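You operate a simulated robot arm through the tools that you are given. There is no shell and no other tool.

You run a simulated robot arm. Do the job below in one go: nothing can be reset, and whatever is moved stays where it is left.

## Task
Put things in order on the folding table. At the end: the blue drip spout (marked "3") stands on top of the orange drink carton (marked "JUICE"); the red rubber plug (marked "NEW") stands on top of the yellow clip box (marked "CLIPS"); the white label (marked "PEAS") from the folding table is on the paint tray; the grey cell from the folding table stands where the blue drip spout stood; whatever was shut is shut again. Leave all else as you found it, and nothing knocked over.

It is judged by the outcome, as a careful person would: the job done as asked, and still so three seconds after it is handed in. It fails if anything else is knocked over, pushed out of place, dropped, spilled or broken.

## Robot
A 6-joint arm with a two-finger parallel gripper, fixed in place. Base frame: the origin is on the floor under the middle of its stand, x ahead of it, y to its left, z up; the work surface is at about z = 0.74. Units: m, degrees, N and s.
With the tool pointing down near the work surface it reaches from about 0.26 to 0.68 m from the base axis. Its first joint turns from -66.0 to 66.0 degrees. Payload 2.9 kg.
The tool frame sits at the grasp point between the pads (the TCP): z along the fingers, y along the line on which they close. The tips reach 0.03 m beyond it. The gripper opens to 0.11 m. The fingers are 0.02 m wide and 0.01 m thick; the gripper's body (0.048 by 0.112 m) begins 0.055 m behind the TCP.
Orientation is that of the tool frame in the base frame, as a unit quaternion [w, x, y, z]. With the fingers straight down and closing along the base's y, the tool's x points along the base's -x, its y along +y and its z along -z.

## Interface
- The arm moves only by the tool drive_tool. Its argument "increments" is a list that holds one entry, the list of rows, each a list of 7 numbers: the opening, from 0 (shut) to 1 (fully open), then the shift along the tool's x, y, z in m, then the turn, a rotation vector about the tool's x, y, z in degrees. In form: [[[claw, dx, dy, dz, ax, ay, az], ...]]. A call has 1 to 20 rows; each row is the pose to reach, as a shift and turn from the pose commanded when the call began, along the tool's axes at that moment. Each row takes 0.2 s and may step no farther than 0.05 m and 8.6 degrees from the row before; otherwise, or with a gripper value out of range, the whole call is refused. Where a pose cannot be reached the arm comes as near as it can. A force on the tool above 40 N (or 10 N above the force at the start of the call, whichever is more), or a blocked arm, ends the call early, and 0.2 s more pass. Each finger travels about 0.108 m/s and halts on what it meets, pressing with about 27 N; the grip force reading is that of the motor and also rises with nothing between the fingers. The clock runs only during rows and for 0.2 s after the last one: add rows that repeat a pose to give the fingers time. The reply holds the time, the measured pose of the TCP, the force on the tool along the base axes, the opening and the grip force, in the units named above and with some noise, with the torque about the TCP (base axes, N m) and any sound that the robot's microphone picked up.
- Cameras (640 x 400 px; columns grow to the right, rows downward): "scene" is fixed at [0.0838, 0.4585, 1.3643]; the picture's right is [-0.53, -0.85, 0.00], its down [-0.64, 0.40, -0.66] and it looks along [0.56, -0.35, -0.75] (base axes); focal length 252 px, centre (320, 200). "wrist" rides on the gripper at [0.072, 0.017, -0.103] in the tool frame; the picture's right is [-0.23, 0.97, 0.00], its down [-0.76, -0.18, -0.62] and it looks along [-0.61, -0.14, 0.78] (tool axes); focal length 222 px, centre (320, 200). There is no depth. A picture from a camera that has moved, and an enlarged one, comes with that camera's place and axes in the base frame and with its lens.
- capture(camera): a new picture of that camera. No time passes.
- inspect(camera, box): a new picture of the part [left, top, right, bottom] of that camera's present view, enlarged. No time passes.
- sign_off(): hands the job in; it is judged then, once.

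Places have to be worked out from the pictures, the camera data and where the tool is seen. Open the gripper and draw the arm clear of the work before you hand the job in, unless the task says otherwise.

The tools are called after ">>>" as a command line: name --argument value ..., lists and objects as JSON in quotes. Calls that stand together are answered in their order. drive_tool: Moves the arm, as the interface text tells. Its arguments: {"type":"object","properties":{"increments":{"type":"array","items":{"type":"array","items":{"type":"array","items":{"type":"number"}}}}},"required":["increments"]} The other tools are called the same way: capture (camera) takes a picture; inspect (camera, box) takes an enlarged picture of a part of a camera's view; sign_off () hands the job in.

At the start:

```text
time: 0.0
position: [0.3921, 0.2001, 1.062]
tool_rot: [0.0, 0.0, 1.0, 0.0]
wrist_force: [-0.1, 0.3, 0.6]
moment: [-0.01, 0.02, 0.01]
grip_width: 0.1101
gripper_force: 0.0
```

scene: 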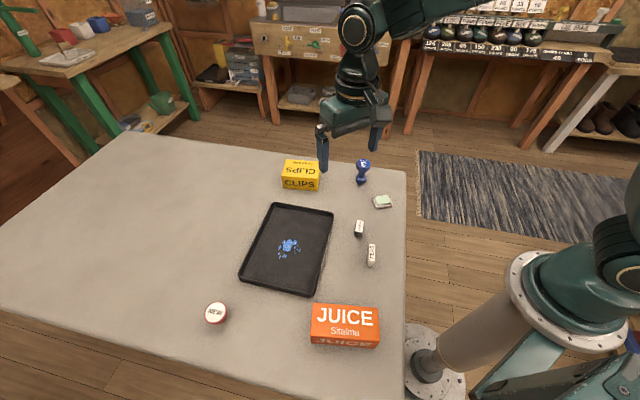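
wrist: 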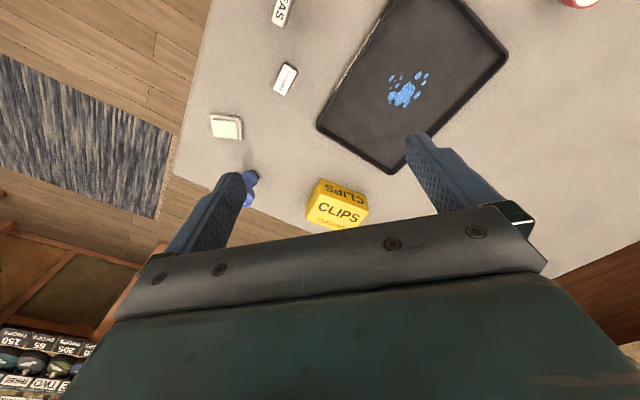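

I'll begin by looking closely at the items on the table in both views before moving anything.

>>> inspect --camera "scene" --box '[270, 140, 430, 240]'

>>> inspect --camera "scene" --box '[320, 180, 416, 280]'

>>> inspect --camera "scene" --box '[180, 270, 400, 370]'

>>> inspect --camera "wrist" --box '[180, 0, 400, 230]'

```text
4.00 times, centred on (350, 190) of scene
camera zoom: at [0.0838, 0.4585, 1.3643], right [-0.53, -0.85, 0.0], down [-0.64, 0.4, -0.66], along [0.56, -0.35, -0.75], focal length 1010 px, centre (200, 240)
```

zoom: 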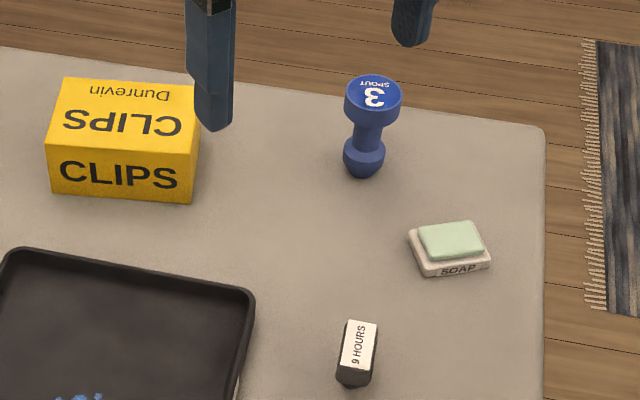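

```text
4.00 times, centred on (368, 230) of scene
camera zoom: at [0.0838, 0.4585, 1.3643], right [-0.53, -0.85, 0.0], down [-0.64, 0.4, -0.66], along [0.56, -0.35, -0.75], focal length 1010 px, centre (128, 80)
```

zoom: 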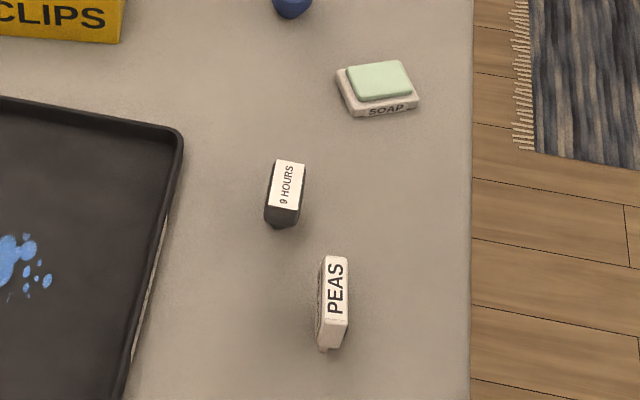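

```text
2.91 times, centred on (290, 320) of scene
camera zoom: at [0.0838, 0.4585, 1.3643], right [-0.53, -0.85, 0.0], down [-0.64, 0.4, -0.66], along [0.56, -0.35, -0.75], focal length 734 px, centre (407, -149)
```

zoom: 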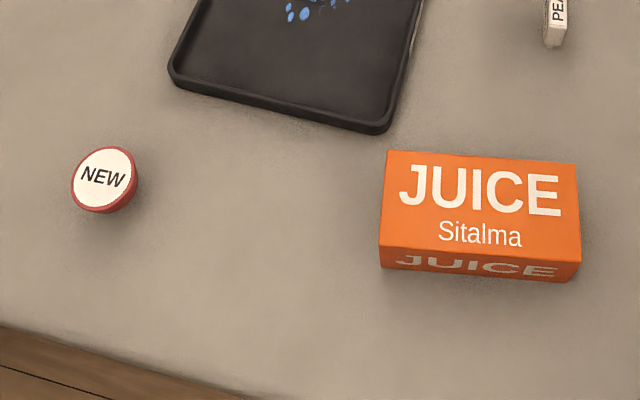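

```text
1.74 times, centred on (290, 115) of wrist
camera zoom: at [0.3199, 0.2167, 1.1659], right [0.23, 0.97, 0.0], down [0.76, -0.18, 0.62], along [0.61, -0.14, -0.78], focal length 386 px, centre (372, 348)
```

zoom: 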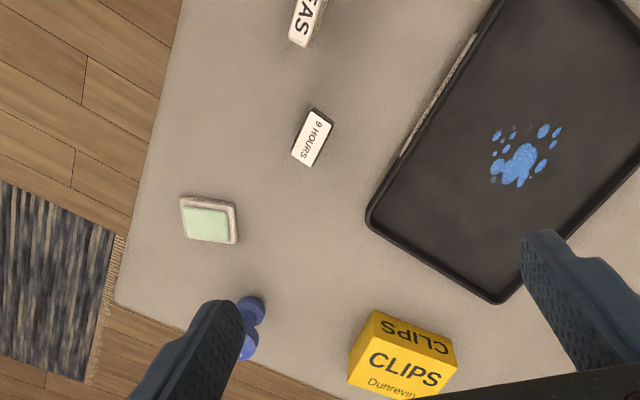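

The grey "9 HOURS" block looks like the cell, at roughly (0.375, 0.148), and the spout is near (0.545, 0.0). I'm moving the wrist camera closer above that side of the table to get better positions.

>>> drive_tool --increments '[[[1, -0.007, -0.03, 0.025, 0, 0, 0], [1, -0.014, -0.06, 0.05, 0, 0, 0], [1, -0.021, -0.09, 0.075, 0, 0, 0], [1, -0.028, -0.12, 0.1, 0, 0, 0], [1, -0.028, -0.12, 0.1, 0, 0, 0]]]'

>>> capture --camera "wrist"

>>> capture --camera "scene"

```text
time: 1.2
position: [0.418, 0.0777, 0.9621]
tool_rot: [-0.001, 0.0, 1.0, 0.0]
wrist_force: [0.0, 0.0, 0.2]
moment: [0.01, 0.01, 0.01]
grip_width: 0.11
gripper_force: 0.1
```

```text
taken
camera wrist: at [0.3456, 0.0943, 1.0657], right [0.23, 0.97, 0.0], down [0.76, -0.18, 0.62], along [0.61, -0.14, -0.78], focal length 222 px, centre (320, 200)
```

wrist: 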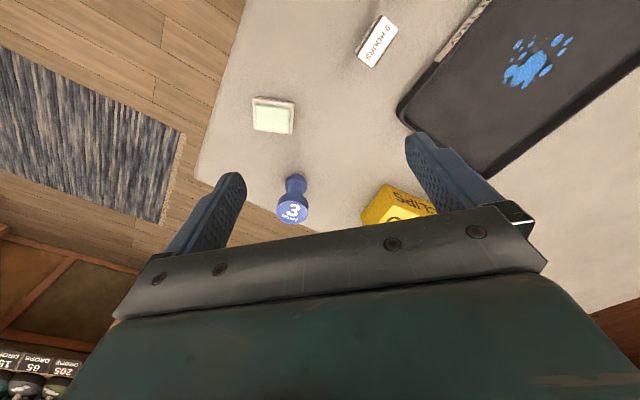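

```text
taken
```

scene: 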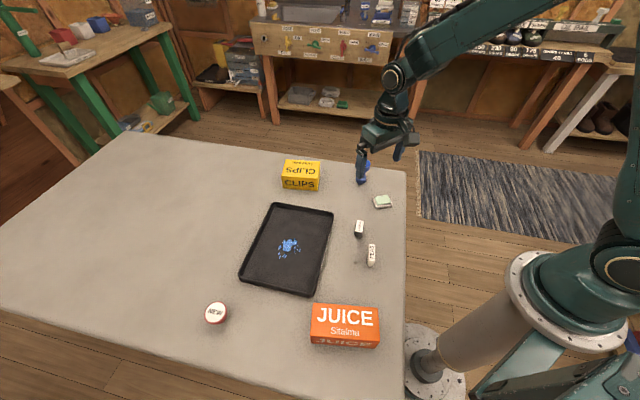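

The view is clear, so I'm enlarging the spout, soap and cell for measurements.

>>> inspect --camera "wrist" --box '[240, 130, 400, 230]'

>>> inspect --camera "wrist" --box '[300, 0, 460, 100]'

>>> inspect --camera "scene" --box '[335, 150, 415, 200]'

```text
4.00 times, centred on (320, 180) of wrist
camera zoom: at [0.3456, 0.0943, 1.0657], right [0.23, 0.97, 0.0], down [0.76, -0.18, 0.62], along [0.61, -0.14, -0.78], focal length 888 px, centre (320, 280)
```

zoom: 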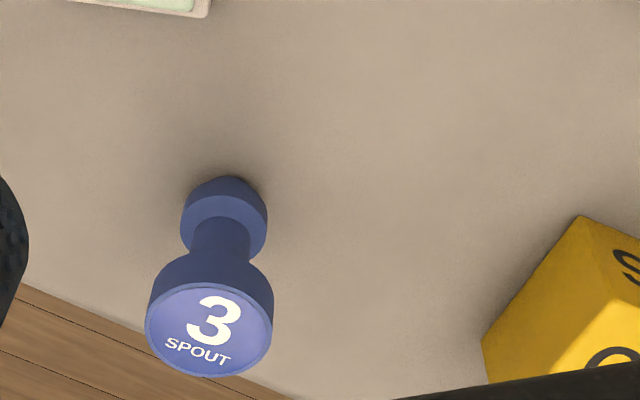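

```text
4.00 times, centred on (380, 50) of wrist
camera zoom: at [0.3456, 0.0943, 1.0657], right [0.23, 0.97, 0.0], down [0.76, -0.18, 0.62], along [0.61, -0.14, -0.78], focal length 888 px, centre (80, 800)
```

zoom: 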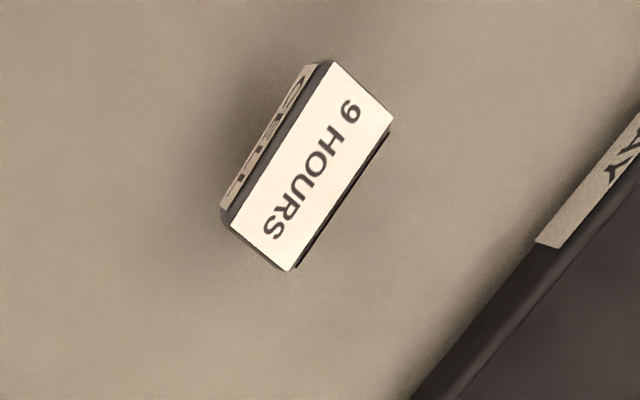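

```text
8.00 times, centred on (375, 175) of scene
camera zoom: at [0.0838, 0.4585, 1.3643], right [-0.53, -0.85, 0.0], down [-0.64, 0.4, -0.66], along [0.56, -0.35, -0.75], focal length 2019 px, centre (-120, 400)
```

zoom: 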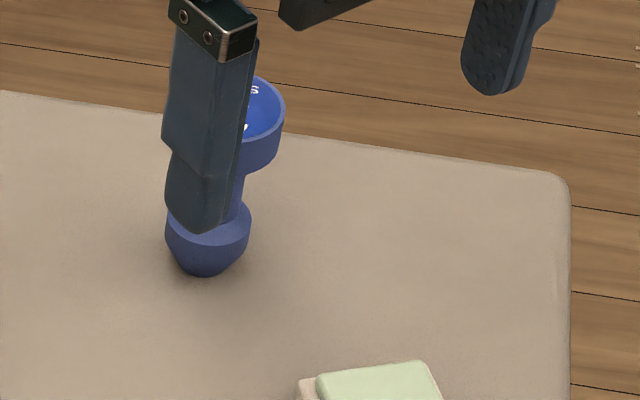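

The two views agree on the spout: centre about (0.544, 0.005), top at z 0.826, with a disc about 46 mm across. The cell is at (0.376, 0.148), about 21 x 39 x 46 mm and turned 45°. Next I survey the label, tray and carton side.

>>> drive_tool --increments '[[[1, 0.018, 0.035, -0.004, 0, 0, 0], [1, 0.036, 0.07, -0.008, 0, 0, 0], [1, 0.054, 0.105, -0.012, 0, 0, 0], [1, 0.072, 0.14, -0.016, 0, 0, 0], [1, 0.088, 0.172, -0.018, 0, 0, 0], [1, 0.088, 0.172, -0.018, 0, 0, 0]]]'

>>> capture --camera "wrist"

```text
time: 2.6
position: [0.3319, 0.2527, 0.9823]
tool_rot: [0.001, 0.0, 1.0, 0.0]
wrist_force: [0.2, -0.2, 0.3]
moment: [0.02, -0.01, -0.01]
grip_width: 0.1102
gripper_force: 0.0
```

```text
taken
camera wrist: at [0.2597, 0.2695, 1.0846], right [0.23, 0.97, 0.0], down [0.76, -0.18, 0.62], along [0.61, -0.14, -0.78], focal length 222 px, centre (320, 200)
```

wrist: 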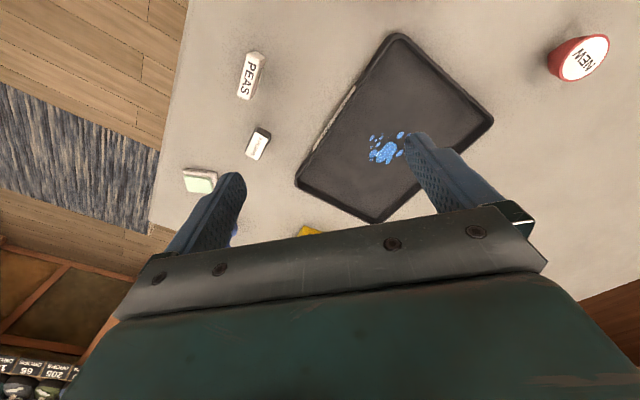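

PEAS, the tray and the red plug are all visible here, so I'm enlarging them.

>>> inspect --camera "wrist" --box '[210, 30, 290, 180]'

>>> inspect --camera "wrist" --box '[280, 20, 500, 230]'

>>> inspect --camera "wrist" --box '[520, 20, 640, 95]'

>>> inspect --camera "scene" --box '[345, 215, 395, 275]'

>>> inspect --camera "scene" --box '[190, 290, 240, 335]'

>>> inspect --camera "scene" --box '[230, 190, 350, 310]'

```text
2.67 times, centred on (250, 105) of wrist
camera zoom: at [0.2597, 0.2695, 1.0846], right [0.23, 0.97, 0.0], down [0.76, -0.18, 0.62], along [0.61, -0.14, -0.78], focal length 592 px, centre (507, 453)
```

zoom: 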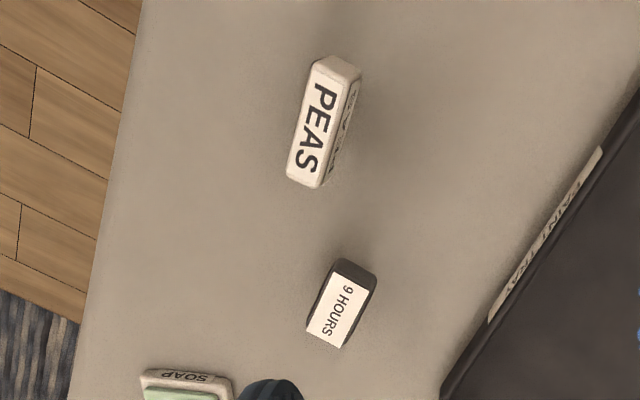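

```text
1.90 times, centred on (390, 125) of wrist
camera zoom: at [0.2597, 0.2695, 1.0846], right [0.23, 0.97, 0.0], down [0.76, -0.18, 0.62], along [0.61, -0.14, -0.78], focal length 423 px, centre (187, 343)
```

zoom: 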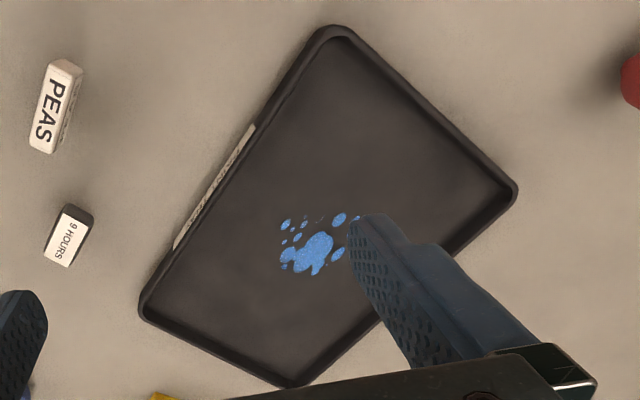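

```text
5.33 times, centred on (580, 58) of wrist
camera zoom: at [0.2597, 0.2695, 1.0846], right [0.23, 0.97, 0.0], down [0.76, -0.18, 0.62], along [0.61, -0.14, -0.78], focal length 1185 px, centre (-1067, 960)
```

zoom: 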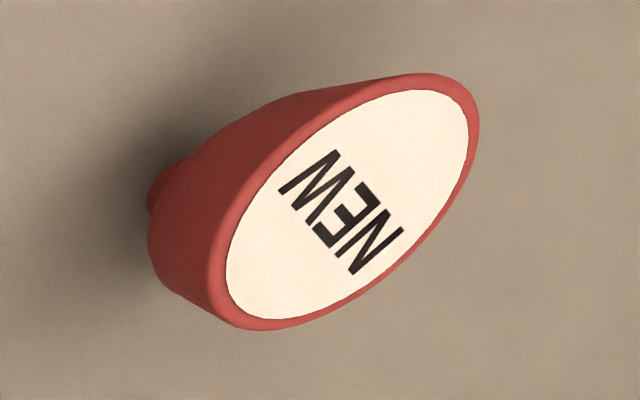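

```text
6.67 times, centred on (370, 245) of scene
camera zoom: at [0.0837, 0.4585, 1.3643], right [-0.53, -0.85, 0.0], down [-0.64, 0.4, -0.66], along [0.56, -0.35, -0.75], focal length 1683 px, centre (-13, -100)
```

zoom: 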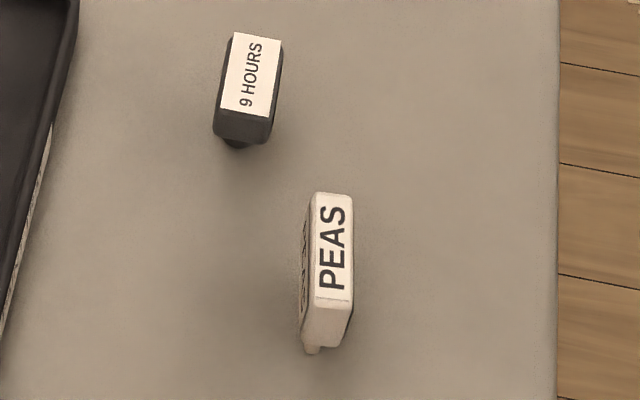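

```text
8.89 times, centred on (215, 312) of scene
camera zoom: at [0.0837, 0.4585, 1.3643], right [-0.53, -0.85, 0.0], down [-0.64, 0.4, -0.66], along [0.56, -0.35, -0.75], focal length 2244 px, centre (1253, -800)
```

zoom: 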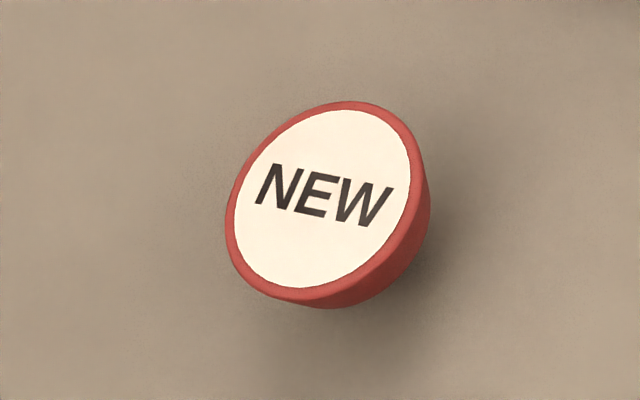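

```text
3.33 times, centred on (290, 250) of scene
camera zoom: at [0.0837, 0.4585, 1.3643], right [-0.53, -0.85, 0.0], down [-0.64, 0.4, -0.66], along [0.56, -0.35, -0.75], focal length 841 px, centre (420, 33)
```

zoom: 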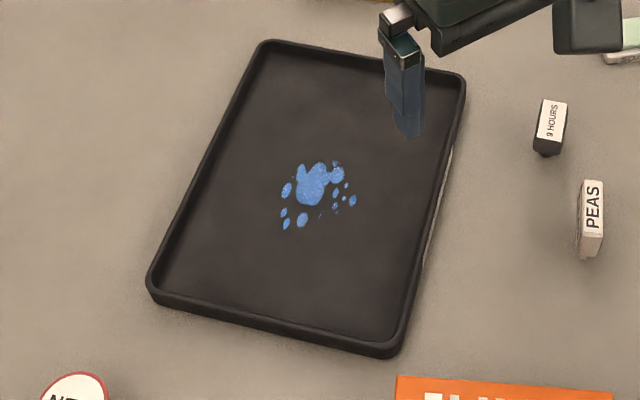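

The plug top is near (0.360, 0.558) at z 0.784. The label is a thin standing bar near (0.290, 0.176) with its top at about 0.79. Next I swing over to look at the carton and the plug from the wrist.

>>> drive_tool --increments '[[[1, 0.01, 0.021, -0.003, 0, 0, -8], [1, 0.02, 0.042, -0.006, 0, 0, -16], [1, 0.03, 0.063, -0.009, 0, 0, -24], [1, 0.04, 0.084, -0.012, 0, 0, -32], [1, 0.05, 0.105, -0.015, 0, 0, -40], [1, 0.06, 0.126, -0.018, 0, 0, -48], [1, 0.072, 0.147, -0.018, 0, 0, -56], [1, 0.072, 0.147, -0.018, 0, 0, -60], [1, 0.072, 0.147, -0.018, 0, 0, -60]]]'

>>> capture --camera "wrist"

>>> capture --camera "scene"

```text
time: 4.6
position: [0.2609, 0.3997, 0.9969]
tool_rot: [0.001, -0.501, 0.866, 0.0]
wrist_force: [0.7, 0.3, 0.1]
moment: [0.02, 0.01, 0.0]
grip_width: 0.11
gripper_force: 0.1
```

```text
taken
camera wrist: at [0.2099, 0.3444, 1.101], right [-0.73, 0.68, 0.0], down [0.53, 0.57, 0.62], along [0.43, 0.46, -0.78], focal length 222 px, centre (320, 200)
```

wrist: 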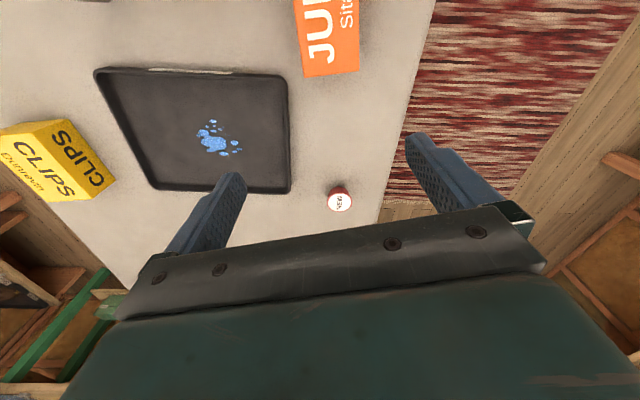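

```text
taken
```

scene: 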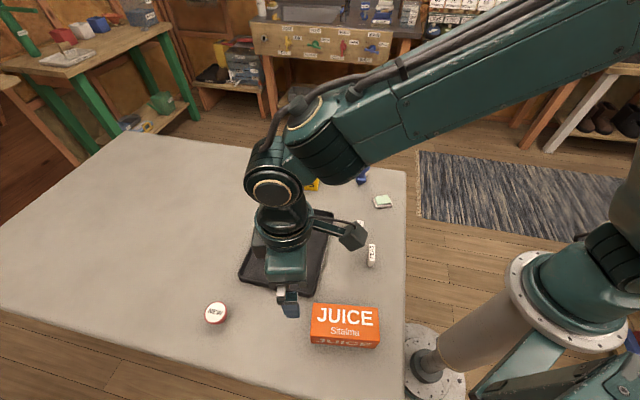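

Part of the carton shows at the top edge of this view. I'm enlarging the carton, plug and clip box.

>>> inspect --camera "wrist" --box '[260, 0, 440, 110]'

>>> inspect --camera "wrist" --box '[310, 170, 370, 220]'

>>> inspect --camera "wrist" --box '[0, 100, 130, 220]'

>>> inspect --camera "wrist" --box '[80, 50, 310, 210]'

>>> inspect --camera "scene" --box '[300, 290, 390, 355]'

```text
3.56 times, centred on (350, 55) of wrist
camera zoom: at [0.2099, 0.3444, 1.101], right [-0.73, 0.68, 0.0], down [0.53, 0.57, 0.62], along [0.43, 0.46, -0.78], focal length 790 px, centre (213, 716)
```

zoom: 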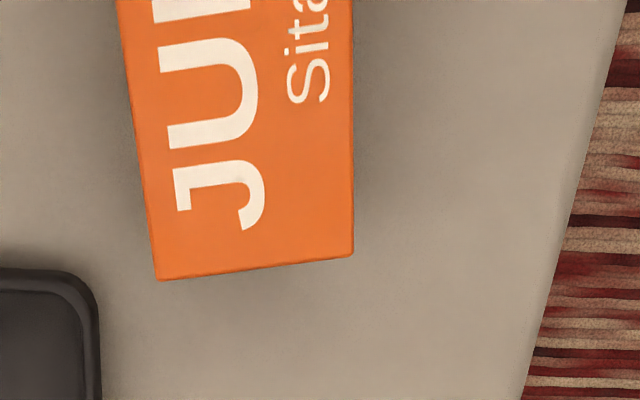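

```text
8.00 times, centred on (340, 195) of wrist
camera zoom: at [0.2099, 0.3444, 1.101], right [-0.73, 0.68, 0.0], down [0.53, 0.57, 0.62], along [0.43, 0.46, -0.78], focal length 1777 px, centre (160, 240)
```

zoom: 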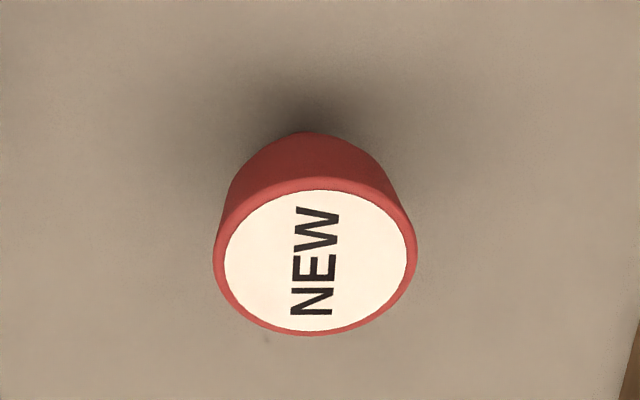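

```text
3.33 times, centred on (65, 160) of wrist
camera zoom: at [0.2099, 0.3444, 1.101], right [-0.73, 0.68, 0.0], down [0.53, 0.57, 0.62], along [0.43, 0.46, -0.78], focal length 740 px, centre (1170, 333)
```

zoom: 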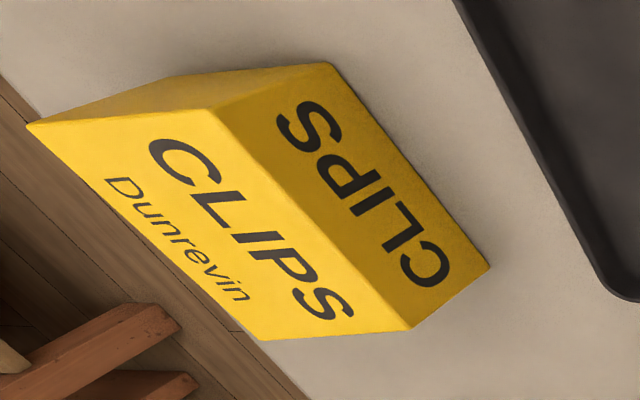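

```text
2.50 times, centred on (195, 130) of wrist
camera zoom: at [0.2099, 0.3444, 1.101], right [-0.73, 0.68, 0.0], down [0.53, 0.57, 0.62], along [0.43, 0.46, -0.78], focal length 555 px, centre (632, 375)
```

zoom: 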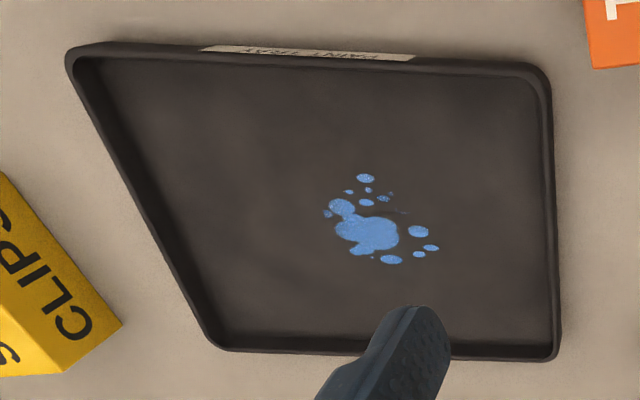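

```text
6.15 times, centred on (345, 322) of scene
camera zoom: at [0.0838, 0.4585, 1.3643], right [-0.53, -0.85, 0.0], down [-0.64, 0.4, -0.66], along [0.56, -0.35, -0.75], focal length 1553 px, centre (166, -554)
```

zoom: 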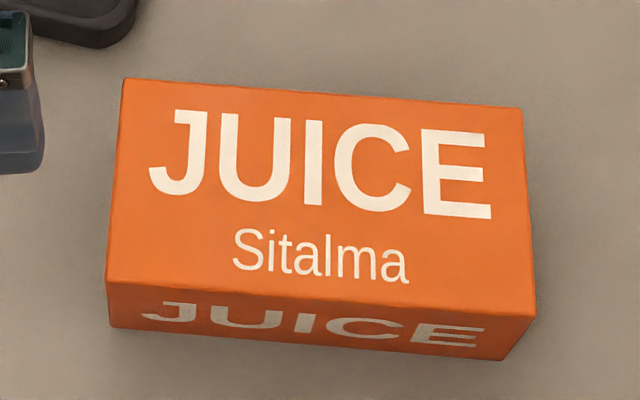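

Two views agree on these positions:
- **Carton:** top centre at (0.190, 0.330), z about 0.802.
- **Clip box:** top centre at about (0.659, 0.175), z about 0.797.
- **Tray:** centre at (0.45, 0.333), turned 45°.

I now move above the spout at (0.544, 0.005), high enough to clear everything.

>>> drive_tool --increments '[[[1, 0.0167, -0.0369, 0.0056, 0, 0, 5], [1, 0.0334, -0.0738, 0.0112, 0, 0, 10], [1, 0.0501, -0.1107, 0.0168, 0, 0, 15], [1, 0.0669, -0.1475, 0.0223, 0, 0, 20], [1, 0.0836, -0.1844, 0.0279, 0, 0, 25], [1, 0.1003, -0.2213, 0.0335, 0, 0, 30], [1, 0.117, -0.2582, 0.0391, 0, 0, 35], [1, 0.1337, -0.2951, 0.0447, 0, 0, 40], [1, 0.1504, -0.332, 0.0503, 0, 0, 45], [1, 0.1672, -0.3688, 0.0558, 0, 0, 50], [1, 0.1839, -0.4057, 0.0614, 0, 0, 55], [1, 0.2006, -0.4426, 0.067, 0, 0, 60], [1, 0.2006, -0.4426, 0.067, 0, 0, 60]]]'

>>> capture --camera "wrist"

>>> capture --camera "scene"

```text
time: 7.4
position: [0.5425, 0.0035, 0.9315]
tool_rot: [0.0, 0.001, 1.0, 0.0]
wrist_force: [0.3, 0.2, -0.1]
moment: [0.02, 0.01, 0.02]
grip_width: 0.1099
gripper_force: 0.0
```

```text
taken
camera wrist: at [0.471, 0.0203, 1.0341], right [0.23, 0.97, 0.0], down [0.76, -0.18, 0.62], along [0.61, -0.14, -0.78], focal length 222 px, centre (320, 200)
```

wrist: 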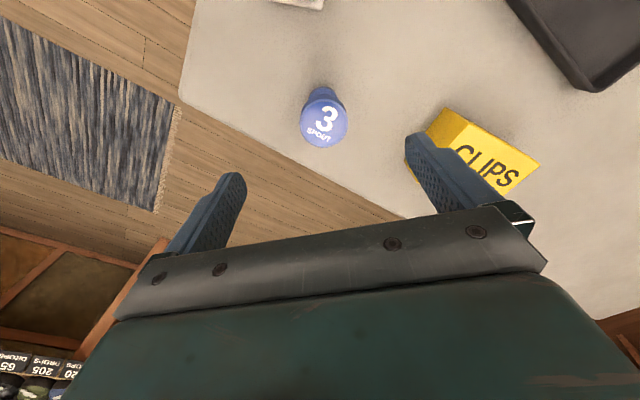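

```text
taken
```

scene: 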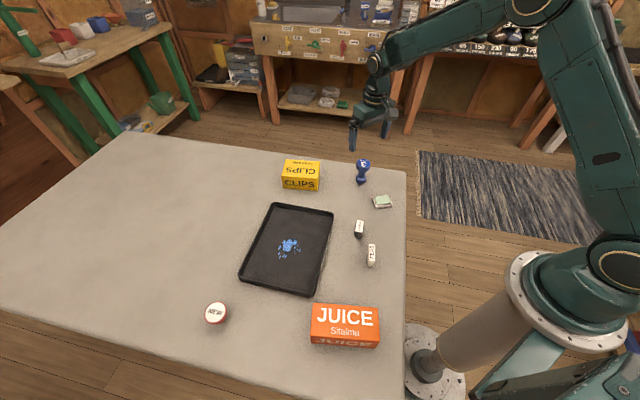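

The hand is roughly above the spout. I'm enlarging the view to check its centre against the finger line.

>>> inspect --camera "wrist" --box '[270, 65, 390, 165]'

>>> inspect --camera "scene" --box '[335, 145, 395, 195]'

>>> inspect --camera "scene" --box '[270, 145, 330, 200]'

```text
4.00 times, centred on (330, 115) of wrist
camera zoom: at [0.471, 0.0203, 1.0341], right [0.23, 0.97, 0.0], down [0.76, -0.18, 0.62], along [0.61, -0.14, -0.78], focal length 888 px, centre (280, 540)
```

zoom: 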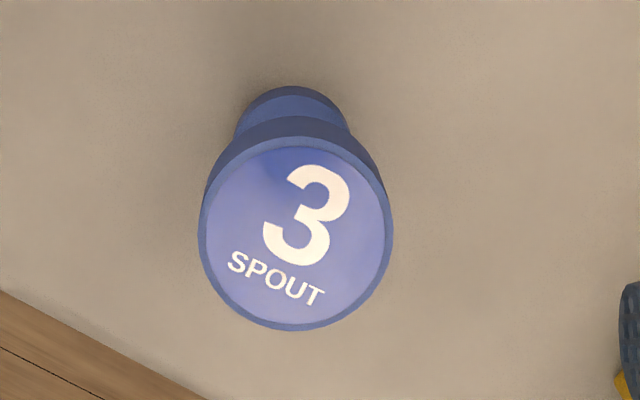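

```text
8.00 times, centred on (365, 170) of scene
camera zoom: at [0.0838, 0.4585, 1.3643], right [-0.53, -0.85, 0.0], down [-0.64, 0.4, -0.66], along [0.56, -0.35, -0.75], focal length 2019 px, centre (-40, 440)
```

zoom: 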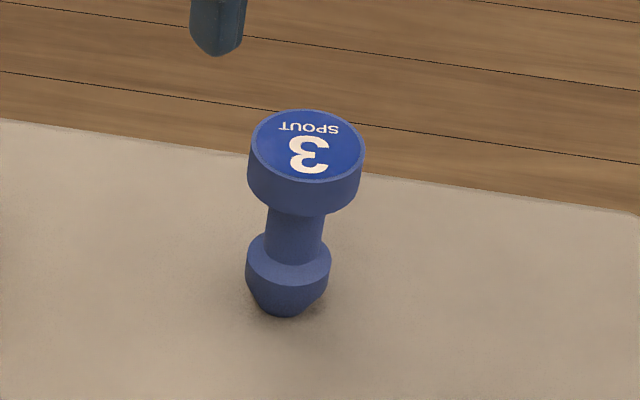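

```text
7.27 times, centred on (300, 172) of scene
camera zoom: at [0.0838, 0.4585, 1.3643], right [-0.53, -0.85, 0.0], down [-0.64, 0.4, -0.66], along [0.56, -0.35, -0.75], focal length 1836 px, centre (466, 400)
```

zoom: 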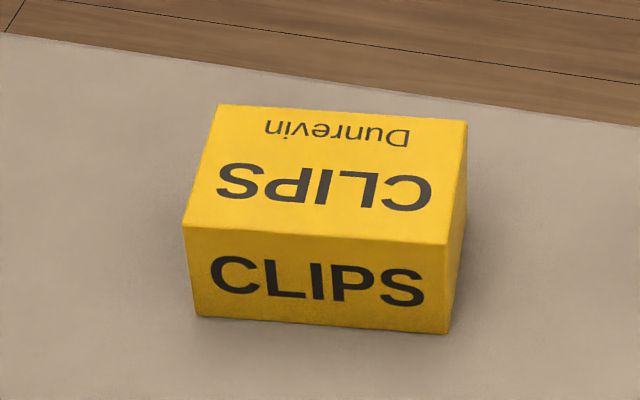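

The spout stands on a narrow foot with its disc at z about 0.804–0.826, so I grip the disc. I'm centring on (0.5447, 0.006) and lowering to TCP z 0.813, then narrowing the fingers to about 60 mm for a check.

>>> drive_tool --increments '[[[1, -0.0017, 0.0018, 0.0, 0, 0, 0], [1, -0.0017, 0.0018, 0.04, 0, 0, 0], [1, -0.0017, 0.0018, 0.08, 0, 0, 0], [1, -0.0017, 0.0018, 0.105, 0, 0, 0], [1, -0.0017, 0.0018, 0.118, 0, 0, 0], [0.6, -0.0017, 0.0018, 0.118, 0, 0, 0], [0.6, -0.0017, 0.0018, 0.118, 0, 0, 0]]]'

>>> capture --camera "wrist"

>>> inspect --camera "scene" --box '[325, 135, 405, 195]'

```text
time: 9.0
position: [0.5462, 0.0066, 0.8126]
tool_rot: [0.0, 0.001, 1.0, 0.0]
wrist_force: [0.4, -1.0, 0.7]
moment: [0.04, -0.02, -0.03]
grip_width: 0.066
gripper_force: 0.0
```

```text
taken
camera wrist: at [0.4731, 0.0225, 0.9145], right [0.23, 0.97, 0.0], down [0.76, -0.18, 0.62], along [0.61, -0.14, -0.78], focal length 222 px, centre (320, 200)
```

wrist: 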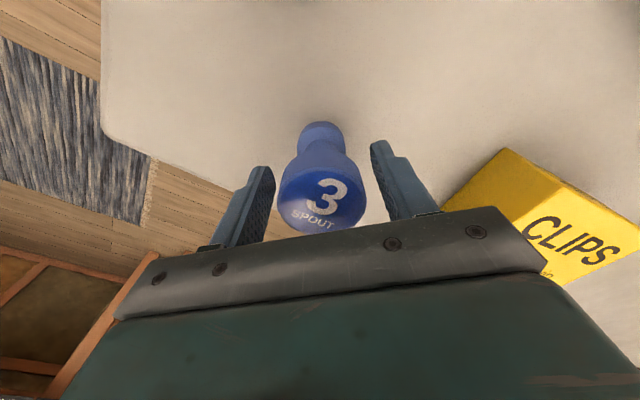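

```text
6.67 times, centred on (365, 165) of scene
camera zoom: at [0.0838, 0.4585, 1.3643], right [-0.53, -0.85, 0.0], down [-0.64, 0.4, -0.66], along [0.56, -0.35, -0.75], focal length 1683 px, centre (20, 433)
```

zoom: 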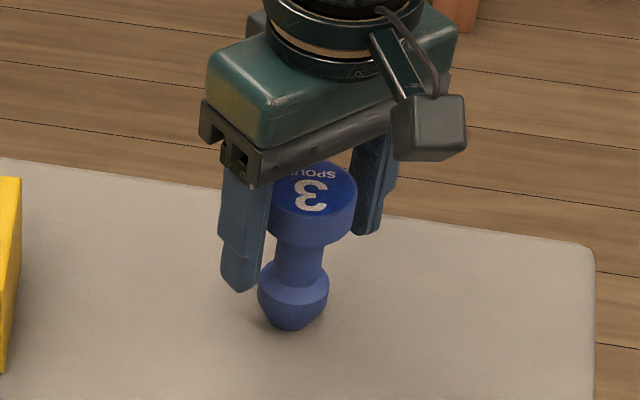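

The fingers straddle the disc. I'm checking the centring closely before I close.

>>> inspect --camera "wrist" --box '[230, 110, 430, 250]'

```text
2.86 times, centred on (330, 180) of wrist
camera zoom: at [0.4731, 0.0225, 0.9145], right [0.23, 0.97, 0.0], down [0.76, -0.18, 0.62], along [0.61, -0.14, -0.78], focal length 635 px, centre (291, 257)
```

zoom: 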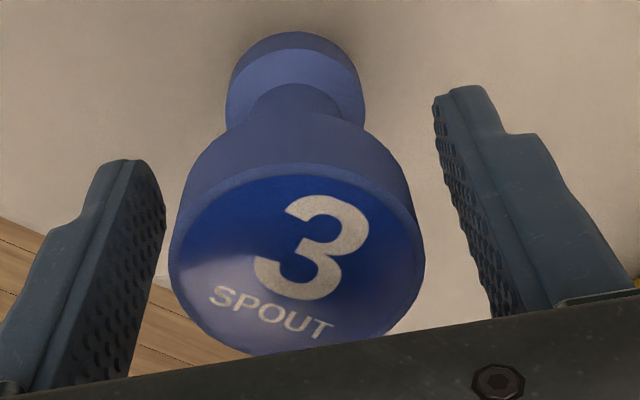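

The disc centre works out to (0.544, 0.007), within about a millimetre of the tool, so I close slowly in small steps.

>>> drive_tool --increments '[[[0.52, 0, 0, 0, 0, 0, 0], [0.47, 0, 0, 0, 0, 0, 0], [0.45, 0, 0, 0, 0, 0, 0], [0.43, 0, 0, 0, 0, 0, 0], [0.41, 0, 0, 0, 0, 0, 0], [0.39, 0, 0, 0, 0, 0, 0], [0.36, 0, 0, 0, 0, 0, 0], [0.32, 0, 0, 0, 0, 0, 0], [0.3, 0, 0, 0, 0, 0, 0]]]'

>>> inspect --camera "wrist" --box '[230, 110, 430, 250]'

>>> inspect --camera "scene" --box '[325, 135, 405, 195]'

```text
time: 11.0
position: [0.5458, 0.0053, 0.8118]
tool_rot: [0.0, -0.001, 1.0, 0.0]
wrist_force: [-0.4, 1.2, 0.7]
moment: [0.0, 0.0, -0.01]
grip_width: 0.0454
gripper_force: 26.5
```

```text
2.86 times, centred on (330, 180) of wrist
camera zoom: at [0.473, 0.0225, 0.9147], right [0.23, 0.97, 0.0], down [0.76, -0.18, 0.62], along [0.61, -0.14, -0.78], focal length 635 px, centre (291, 257)
```

zoom: 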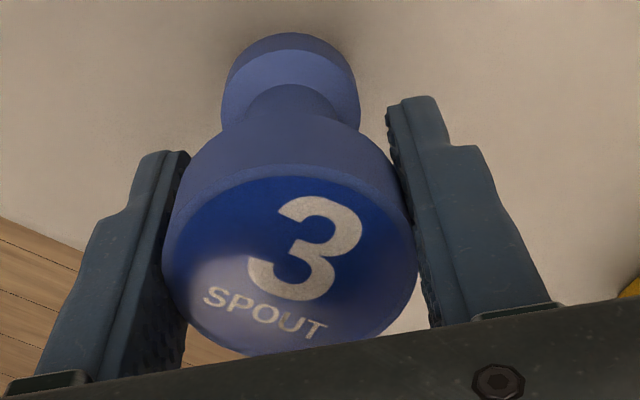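

```text
6.67 times, centred on (365, 165) of scene
camera zoom: at [0.0838, 0.4585, 1.3643], right [-0.53, -0.85, 0.0], down [-0.64, 0.4, -0.66], along [0.56, -0.35, -0.75], focal length 1683 px, centre (20, 433)
```

zoom: 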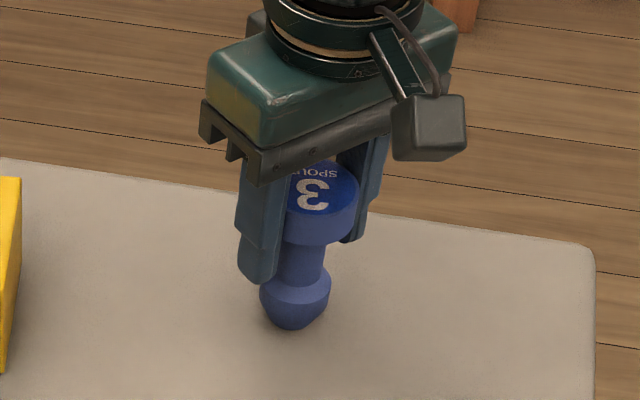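

The spout is gripped at 45.4 mm with 26.5 N. I lift it straight up and check.

>>> drive_tool --increments '[[[0.3, 0, 0, -0.01, 0, 0, 0], [0.3, 0, 0, -0.04, 0, 0, 0], [0.3, 0, 0, -0.08, 0, 0, 0], [0.3, 0, 0, -0.12, 0, 0, 0], [0.3, 0, 0, -0.15, 0, 0, 0], [0.3, 0, 0, -0.15, 0, 0, 0]]]'

>>> capture --camera "wrist"

>>> capture --camera "scene"

```text
time: 12.4
position: [0.5445, 0.0041, 0.9624]
tool_rot: [0.001, 0.0, 1.0, 0.0]
wrist_force: [0.1, -0.3, -1.0]
moment: [0.04, 0.0, -0.01]
grip_width: 0.0452
gripper_force: 27.3
```

```text
taken
camera wrist: at [0.473, 0.0209, 1.0657], right [0.23, 0.97, 0.0], down [0.76, -0.18, 0.62], along [0.61, -0.14, -0.78], focal length 222 px, centre (320, 200)
```

wrist: 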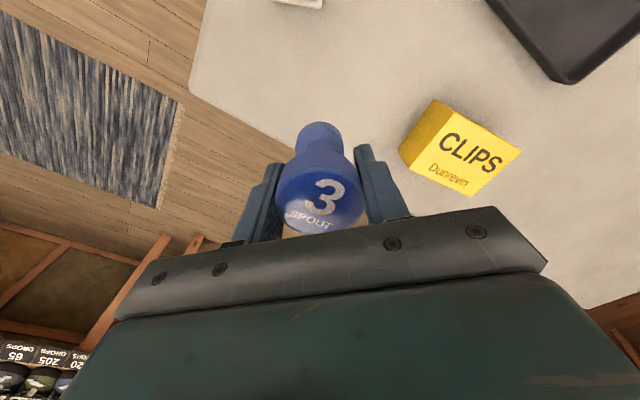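

```text
taken
```

scene: 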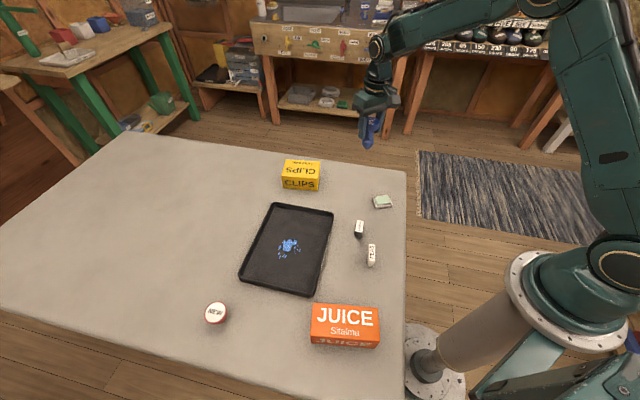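

The spout is held upright and off the table. I carry it high over to above the carton at (0.190, 0.330), turning the hand by 60° along the way.

>>> drive_tool --increments '[[[0.3, 0.0296, 0.027, 0, 0, 0, -5], [0.3, 0.0591, 0.054, 0, 0, 0, -10], [0.3, 0.0887, 0.0811, 0, 0, 0, -15], [0.3, 0.1182, 0.1081, 0, 0, 0, -20], [0.3, 0.1478, 0.1351, 0, 0, 0, -25], [0.3, 0.1774, 0.1621, 0, 0, 0, -30], [0.3, 0.2069, 0.1891, 0, 0, 0, -35], [0.3, 0.2365, 0.2161, 0, 0, 0, -40], [0.3, 0.266, 0.2432, 0, 0, 0, -45], [0.3, 0.2956, 0.2702, 0, 0, 0, -50], [0.3, 0.3251, 0.2972, 0, 0, 0, -55], [0.3, 0.3547, 0.3242, 0, 0, 0, -60], [0.3, 0.3547, 0.3242, 0, 0, 0, -60], [0.3, 0.3547, 0.3242, 0, 0, 0, -60]]]'

>>> capture --camera "wrist"

>>> capture --camera "scene"

```text
time: 15.4
position: [0.1901, 0.3296, 0.9629]
tool_rot: [0.0, -0.5, 0.866, 0.0]
wrist_force: [-0.1, 0.3, -1.3]
moment: [0.0, -0.02, 0.01]
grip_width: 0.0452
gripper_force: 27.3
```

```text
taken
camera wrist: at [0.1405, 0.2753, 1.0667], right [-0.73, 0.68, 0.0], down [0.53, 0.57, 0.62], along [0.43, 0.45, -0.78], focal length 222 px, centre (320, 200)
```

wrist: 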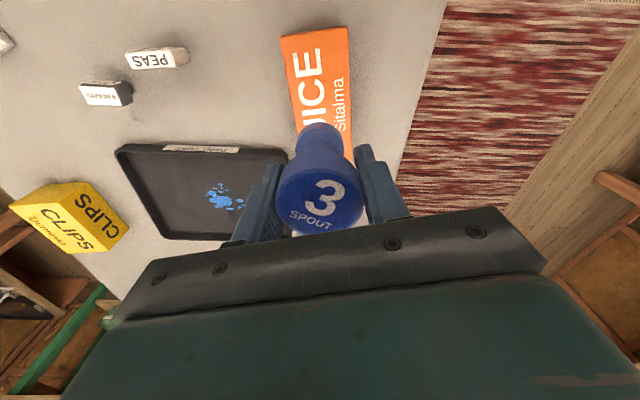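

```text
taken
```

scene: 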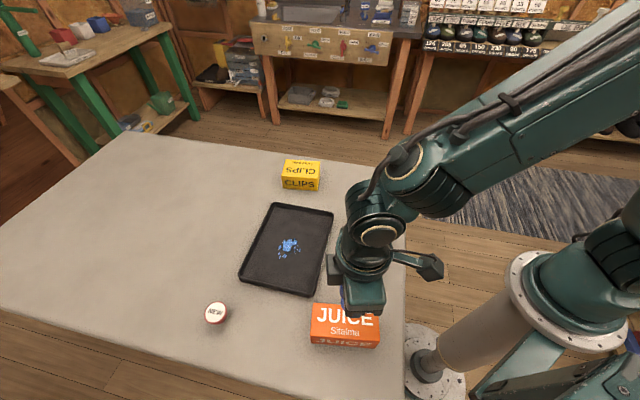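

The carton shows up in the wrist view, so I'm checking its place relative to the hand before lowering.

>>> inspect --camera "wrist" --box '[260, 10, 380, 170]'

>>> inspect --camera "wrist" --box '[70, 30, 200, 120]'

>>> inspect --camera "scene" --box '[300, 250, 400, 355]'

```text
2.50 times, centred on (320, 90) of wrist
camera zoom: at [0.1405, 0.2753, 1.0667], right [-0.73, 0.68, 0.0], down [0.53, 0.57, 0.62], along [0.43, 0.45, -0.78], focal length 555 px, centre (320, 475)
```

zoom: 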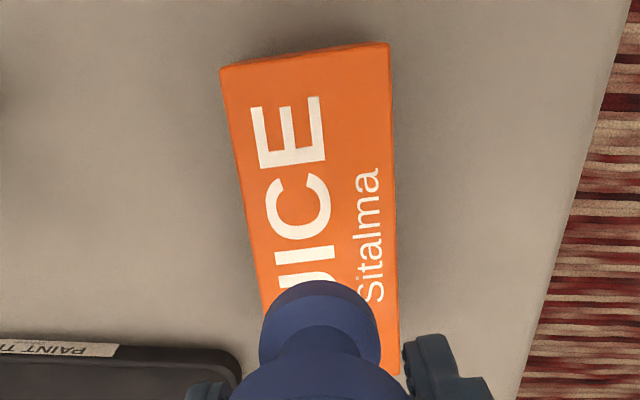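

```text
4.44 times, centred on (135, 75) of wrist
camera zoom: at [0.1405, 0.2753, 1.0667], right [-0.73, 0.68, 0.0], down [0.53, 0.57, 0.62], along [0.43, 0.45, -0.78], focal length 987 px, centre (1142, 756)
```

zoom: 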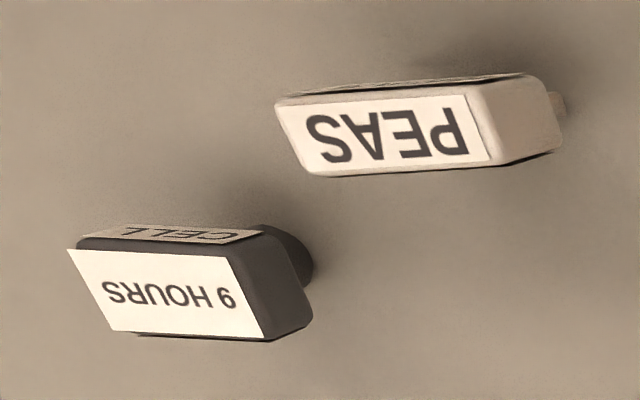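

```text
3.81 times, centred on (350, 302) of scene
camera zoom: at [0.0838, 0.4585, 1.3643], right [-0.53, -0.85, 0.0], down [-0.64, 0.4, -0.66], along [0.56, -0.35, -0.75], focal length 962 px, centre (206, -190)
```

zoom: 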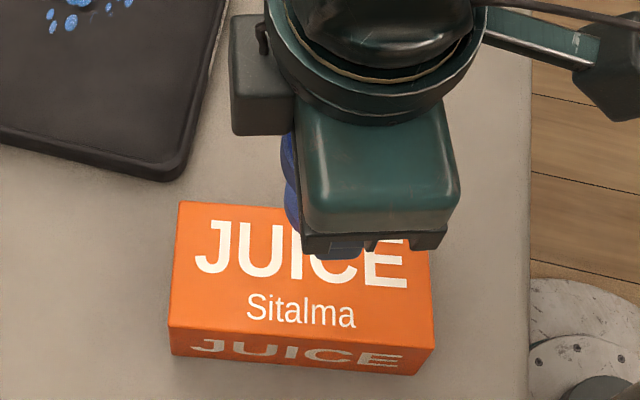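

My estimates hold: carton centre at about (0.190, 0.331), top at about 0.802. I lower the spout until its foot should be about 8 mm above the carton.

>>> drive_tool --increments '[[[0.3, 0, 0, 0.03, 0, 0, 0], [0.3, 0, 0, 0.06, 0, 0, 0], [0.3, 0, 0, 0.08, 0, 0, 0], [0.3, 0, 0, 0.08, 0, 0, 0]]]'

>>> inspect --camera "wrist" --box '[220, 60, 440, 250]'

>>> inspect --camera "scene" --box '[300, 250, 400, 355]'

```text
time: 16.4
position: [0.19, 0.331, 0.8834]
tool_rot: [0.0, -0.5, 0.866, 0.0]
wrist_force: [0.4, -0.2, -1.2]
moment: [-0.02, 0.0, -0.01]
grip_width: 0.0451
gripper_force: 27.2
```

```text
2.11 times, centred on (330, 155) of wrist
camera zoom: at [0.1398, 0.2755, 0.9864], right [-0.73, 0.68, 0.0], down [0.53, 0.57, 0.62], along [0.43, 0.45, -0.78], focal length 468 px, centre (299, 295)
```

zoom: 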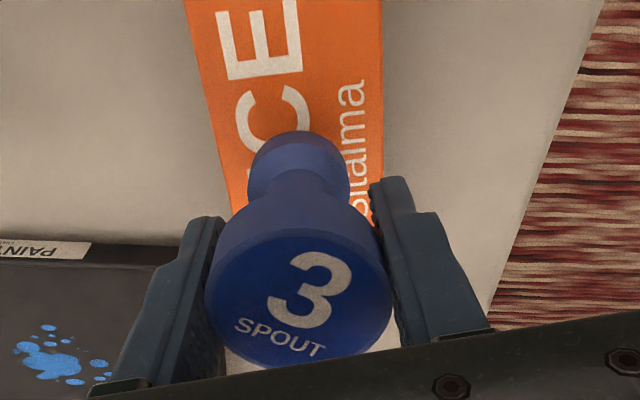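

```text
3.81 times, centred on (350, 302) of scene
camera zoom: at [0.0838, 0.4585, 1.3643], right [-0.53, -0.85, 0.0], down [-0.64, 0.4, -0.66], along [0.56, -0.35, -0.75], focal length 962 px, centre (206, -190)
```

zoom: 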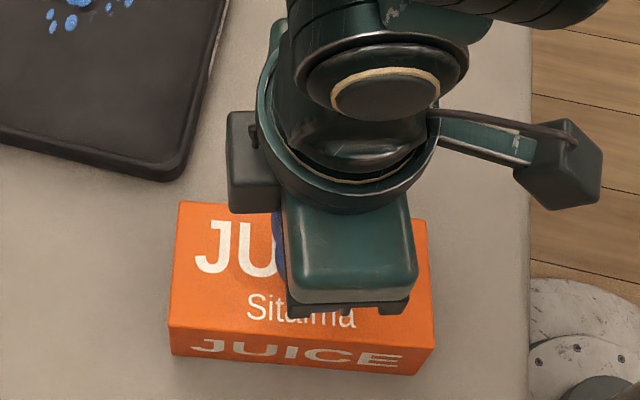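

Still no contact (force unchanged). I lower in small steps and watch the vertical force for touch-down.

>>> drive_tool --increments '[[[0.3, 0, 0, 0.002, 0, 0, 0], [0.3, 0, 0, 0.004, 0, 0, 0], [0.3, 0, 0, 0.005, 0, 0, 0], [0.3, 0, 0, 0.005, 0, 0, 0]]]'

```text
time: 17.4
position: [0.1905, 0.3297, 0.8784]
tool_rot: [0.001, -0.499, 0.867, -0.001]
wrist_force: [0.3, 0.2, -0.4]
moment: [0.02, -0.05, -0.03]
grip_width: 0.0452
gripper_force: 27.2
```

Still no clear contact at TCP z 0.878, so I go down another 2 mm in 1 mm rows.

>>> drive_tool --increments '[[[0.3, 0, 0, 0.001, 0, 0, 0], [0.3, 0, 0, 0.002, 0, 0, 0], [0.3, 0, 0, 0.002, 0, 0, 0]]]'

```text
time: 18.2
position: [0.1903, 0.3299, 0.8778]
tool_rot: [0.0, -0.5, 0.866, 0.0]
wrist_force: [-0.4, -1.5, 8.4]
moment: [-0.13, 0.05, -0.03]
grip_width: 0.0452
gripper_force: 26.8
```

Touch-down: the upward force is 8.4 N. I ease up 1 mm to unload and then check the force.

>>> drive_tool --increments '[[[0.3, 0, 0, -0.001, 0, 0, 0], [0.3, 0, 0, -0.001, 0, 0, 0]]]'

>>> inspect --camera "wrist" --box '[220, 60, 440, 250]'

```text
time: 18.8
position: [0.1903, 0.3297, 0.8785]
tool_rot: [0.0, -0.5, 0.866, 0.0]
wrist_force: [0.1, 0.7, -1.5]
moment: [0.03, -0.01, 0.01]
grip_width: 0.0451
gripper_force: 27.0
```

```text
2.11 times, centred on (330, 155) of wrist
camera zoom: at [0.1392, 0.2755, 0.9811], right [-0.73, 0.68, 0.0], down [0.53, 0.57, 0.62], along [0.43, 0.45, -0.78], focal length 468 px, centre (299, 295)
```

zoom: 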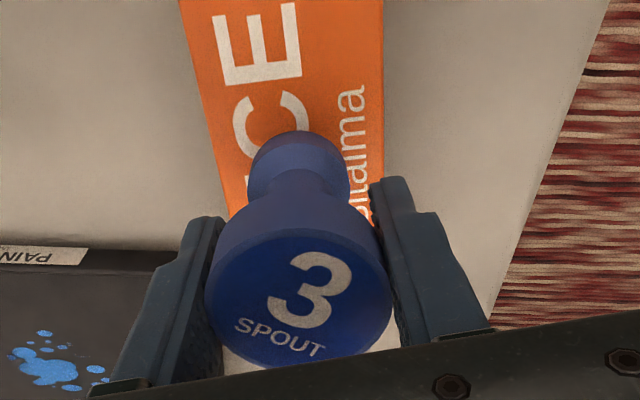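

It is barely clear or just touching. I lower 0.5 mm and open the fingers gradually.

>>> drive_tool --increments '[[[0.3, 0, 0, 0.0005, 0, 0, 0], [0.38, 0, 0, 0.0005, 0, 0, 0], [0.41, 0, 0, 0.0005, 0, 0, 0], [0.43, 0, 0, 0.0005, 0, 0, 0], [0.46, 0, 0, 0.0005, 0, 0, 0], [0.5, 0, 0, 0.0005, 0, 0, 0], [0.6, 0, 0, 0.0005, 0, 0, 0], [0.7, 0, 0, 0.0005, 0, 0, 0]]]'

>>> inspect --camera "wrist" --box '[220, 60, 440, 250]'

>>> inspect --camera "scene" --box '[300, 250, 400, 355]'

```text
time: 20.6
position: [0.1903, 0.3315, 0.8793]
tool_rot: [0.0, -0.5, 0.866, 0.0]
wrist_force: [0.0, 0.0, -0.4]
moment: [0.0, 0.01, 0.01]
grip_width: 0.0772
gripper_force: 0.0
```

```text
2.11 times, centred on (330, 155) of wrist
camera zoom: at [0.1392, 0.2757, 0.9808], right [-0.73, 0.68, 0.0], down [0.53, 0.57, 0.62], along [0.43, 0.45, -0.78], focal length 468 px, centre (299, 295)
```

zoom: 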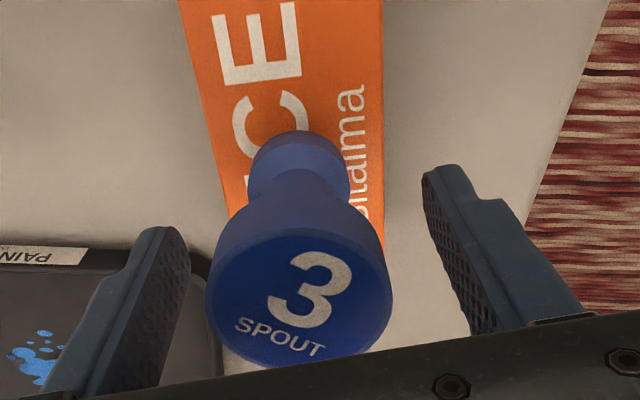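

```text
3.81 times, centred on (350, 302) of scene
camera zoom: at [0.0838, 0.4585, 1.3643], right [-0.53, -0.85, 0.0], down [-0.64, 0.4, -0.66], along [0.56, -0.35, -0.75], focal length 962 px, centre (206, -190)
```

zoom: 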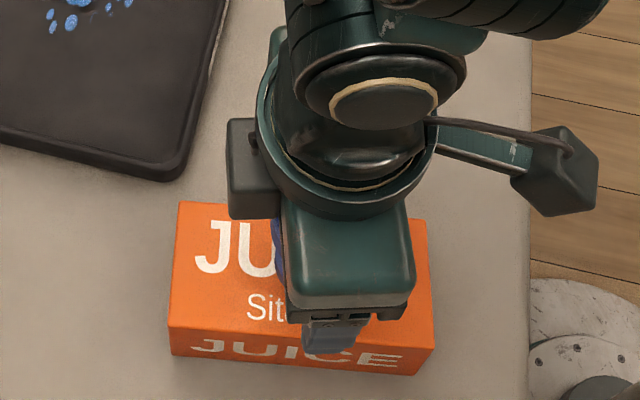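

The spout stands freely between the fingers. I withdraw straight up and check it.

>>> drive_tool --increments '[[[0.8, 0, 0, -0.005, 0, 0, 0], [0.8, 0, 0, -0.03, 0, 0, 0], [0.8, 0, 0, -0.07, 0, 0, 0], [0.8, 0, 0, -0.11, 0, 0, 0], [0.8, 0, 0, -0.11, 0, 0, 0]]]'

>>> capture --camera "wrist"

>>> inspect --camera "scene" --box '[300, 250, 400, 355]'

```text
time: 21.8
position: [0.1881, 0.3306, 0.9877]
tool_rot: [0.0, -0.5, 0.866, 0.0]
wrist_force: [-0.3, 1.1, -0.1]
moment: [-0.01, 0.01, 0.0]
grip_width: 0.0879
gripper_force: 0.0
```

```text
taken
camera wrist: at [0.1379, 0.2761, 1.0915], right [-0.73, 0.68, 0.0], down [0.53, 0.57, 0.62], along [0.43, 0.45, -0.78], focal length 222 px, centre (320, 200)
```

wrist: 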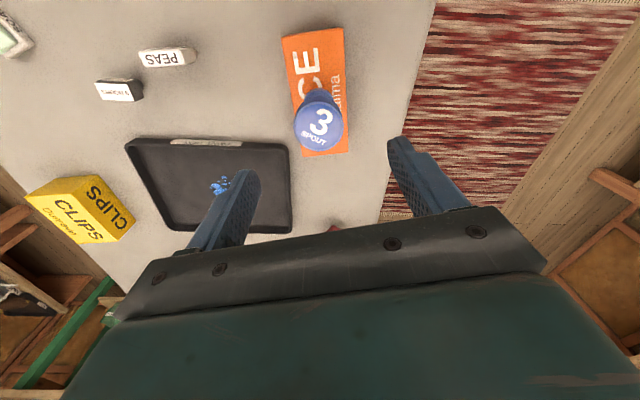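

```text
3.81 times, centred on (350, 302) of scene
camera zoom: at [0.0838, 0.4585, 1.3643], right [-0.53, -0.85, 0.0], down [-0.64, 0.4, -0.66], along [0.56, -0.35, -0.75], focal length 962 px, centre (206, -190)
```

zoom: 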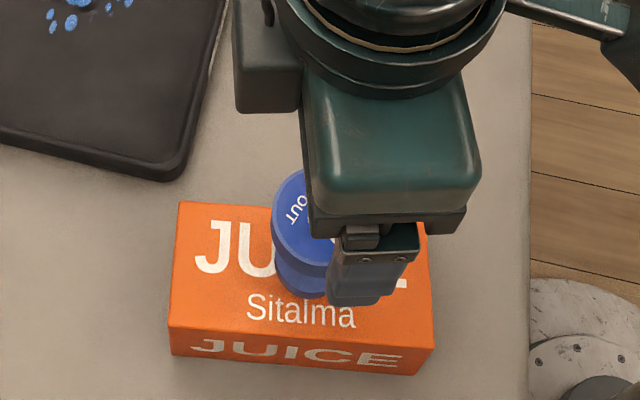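

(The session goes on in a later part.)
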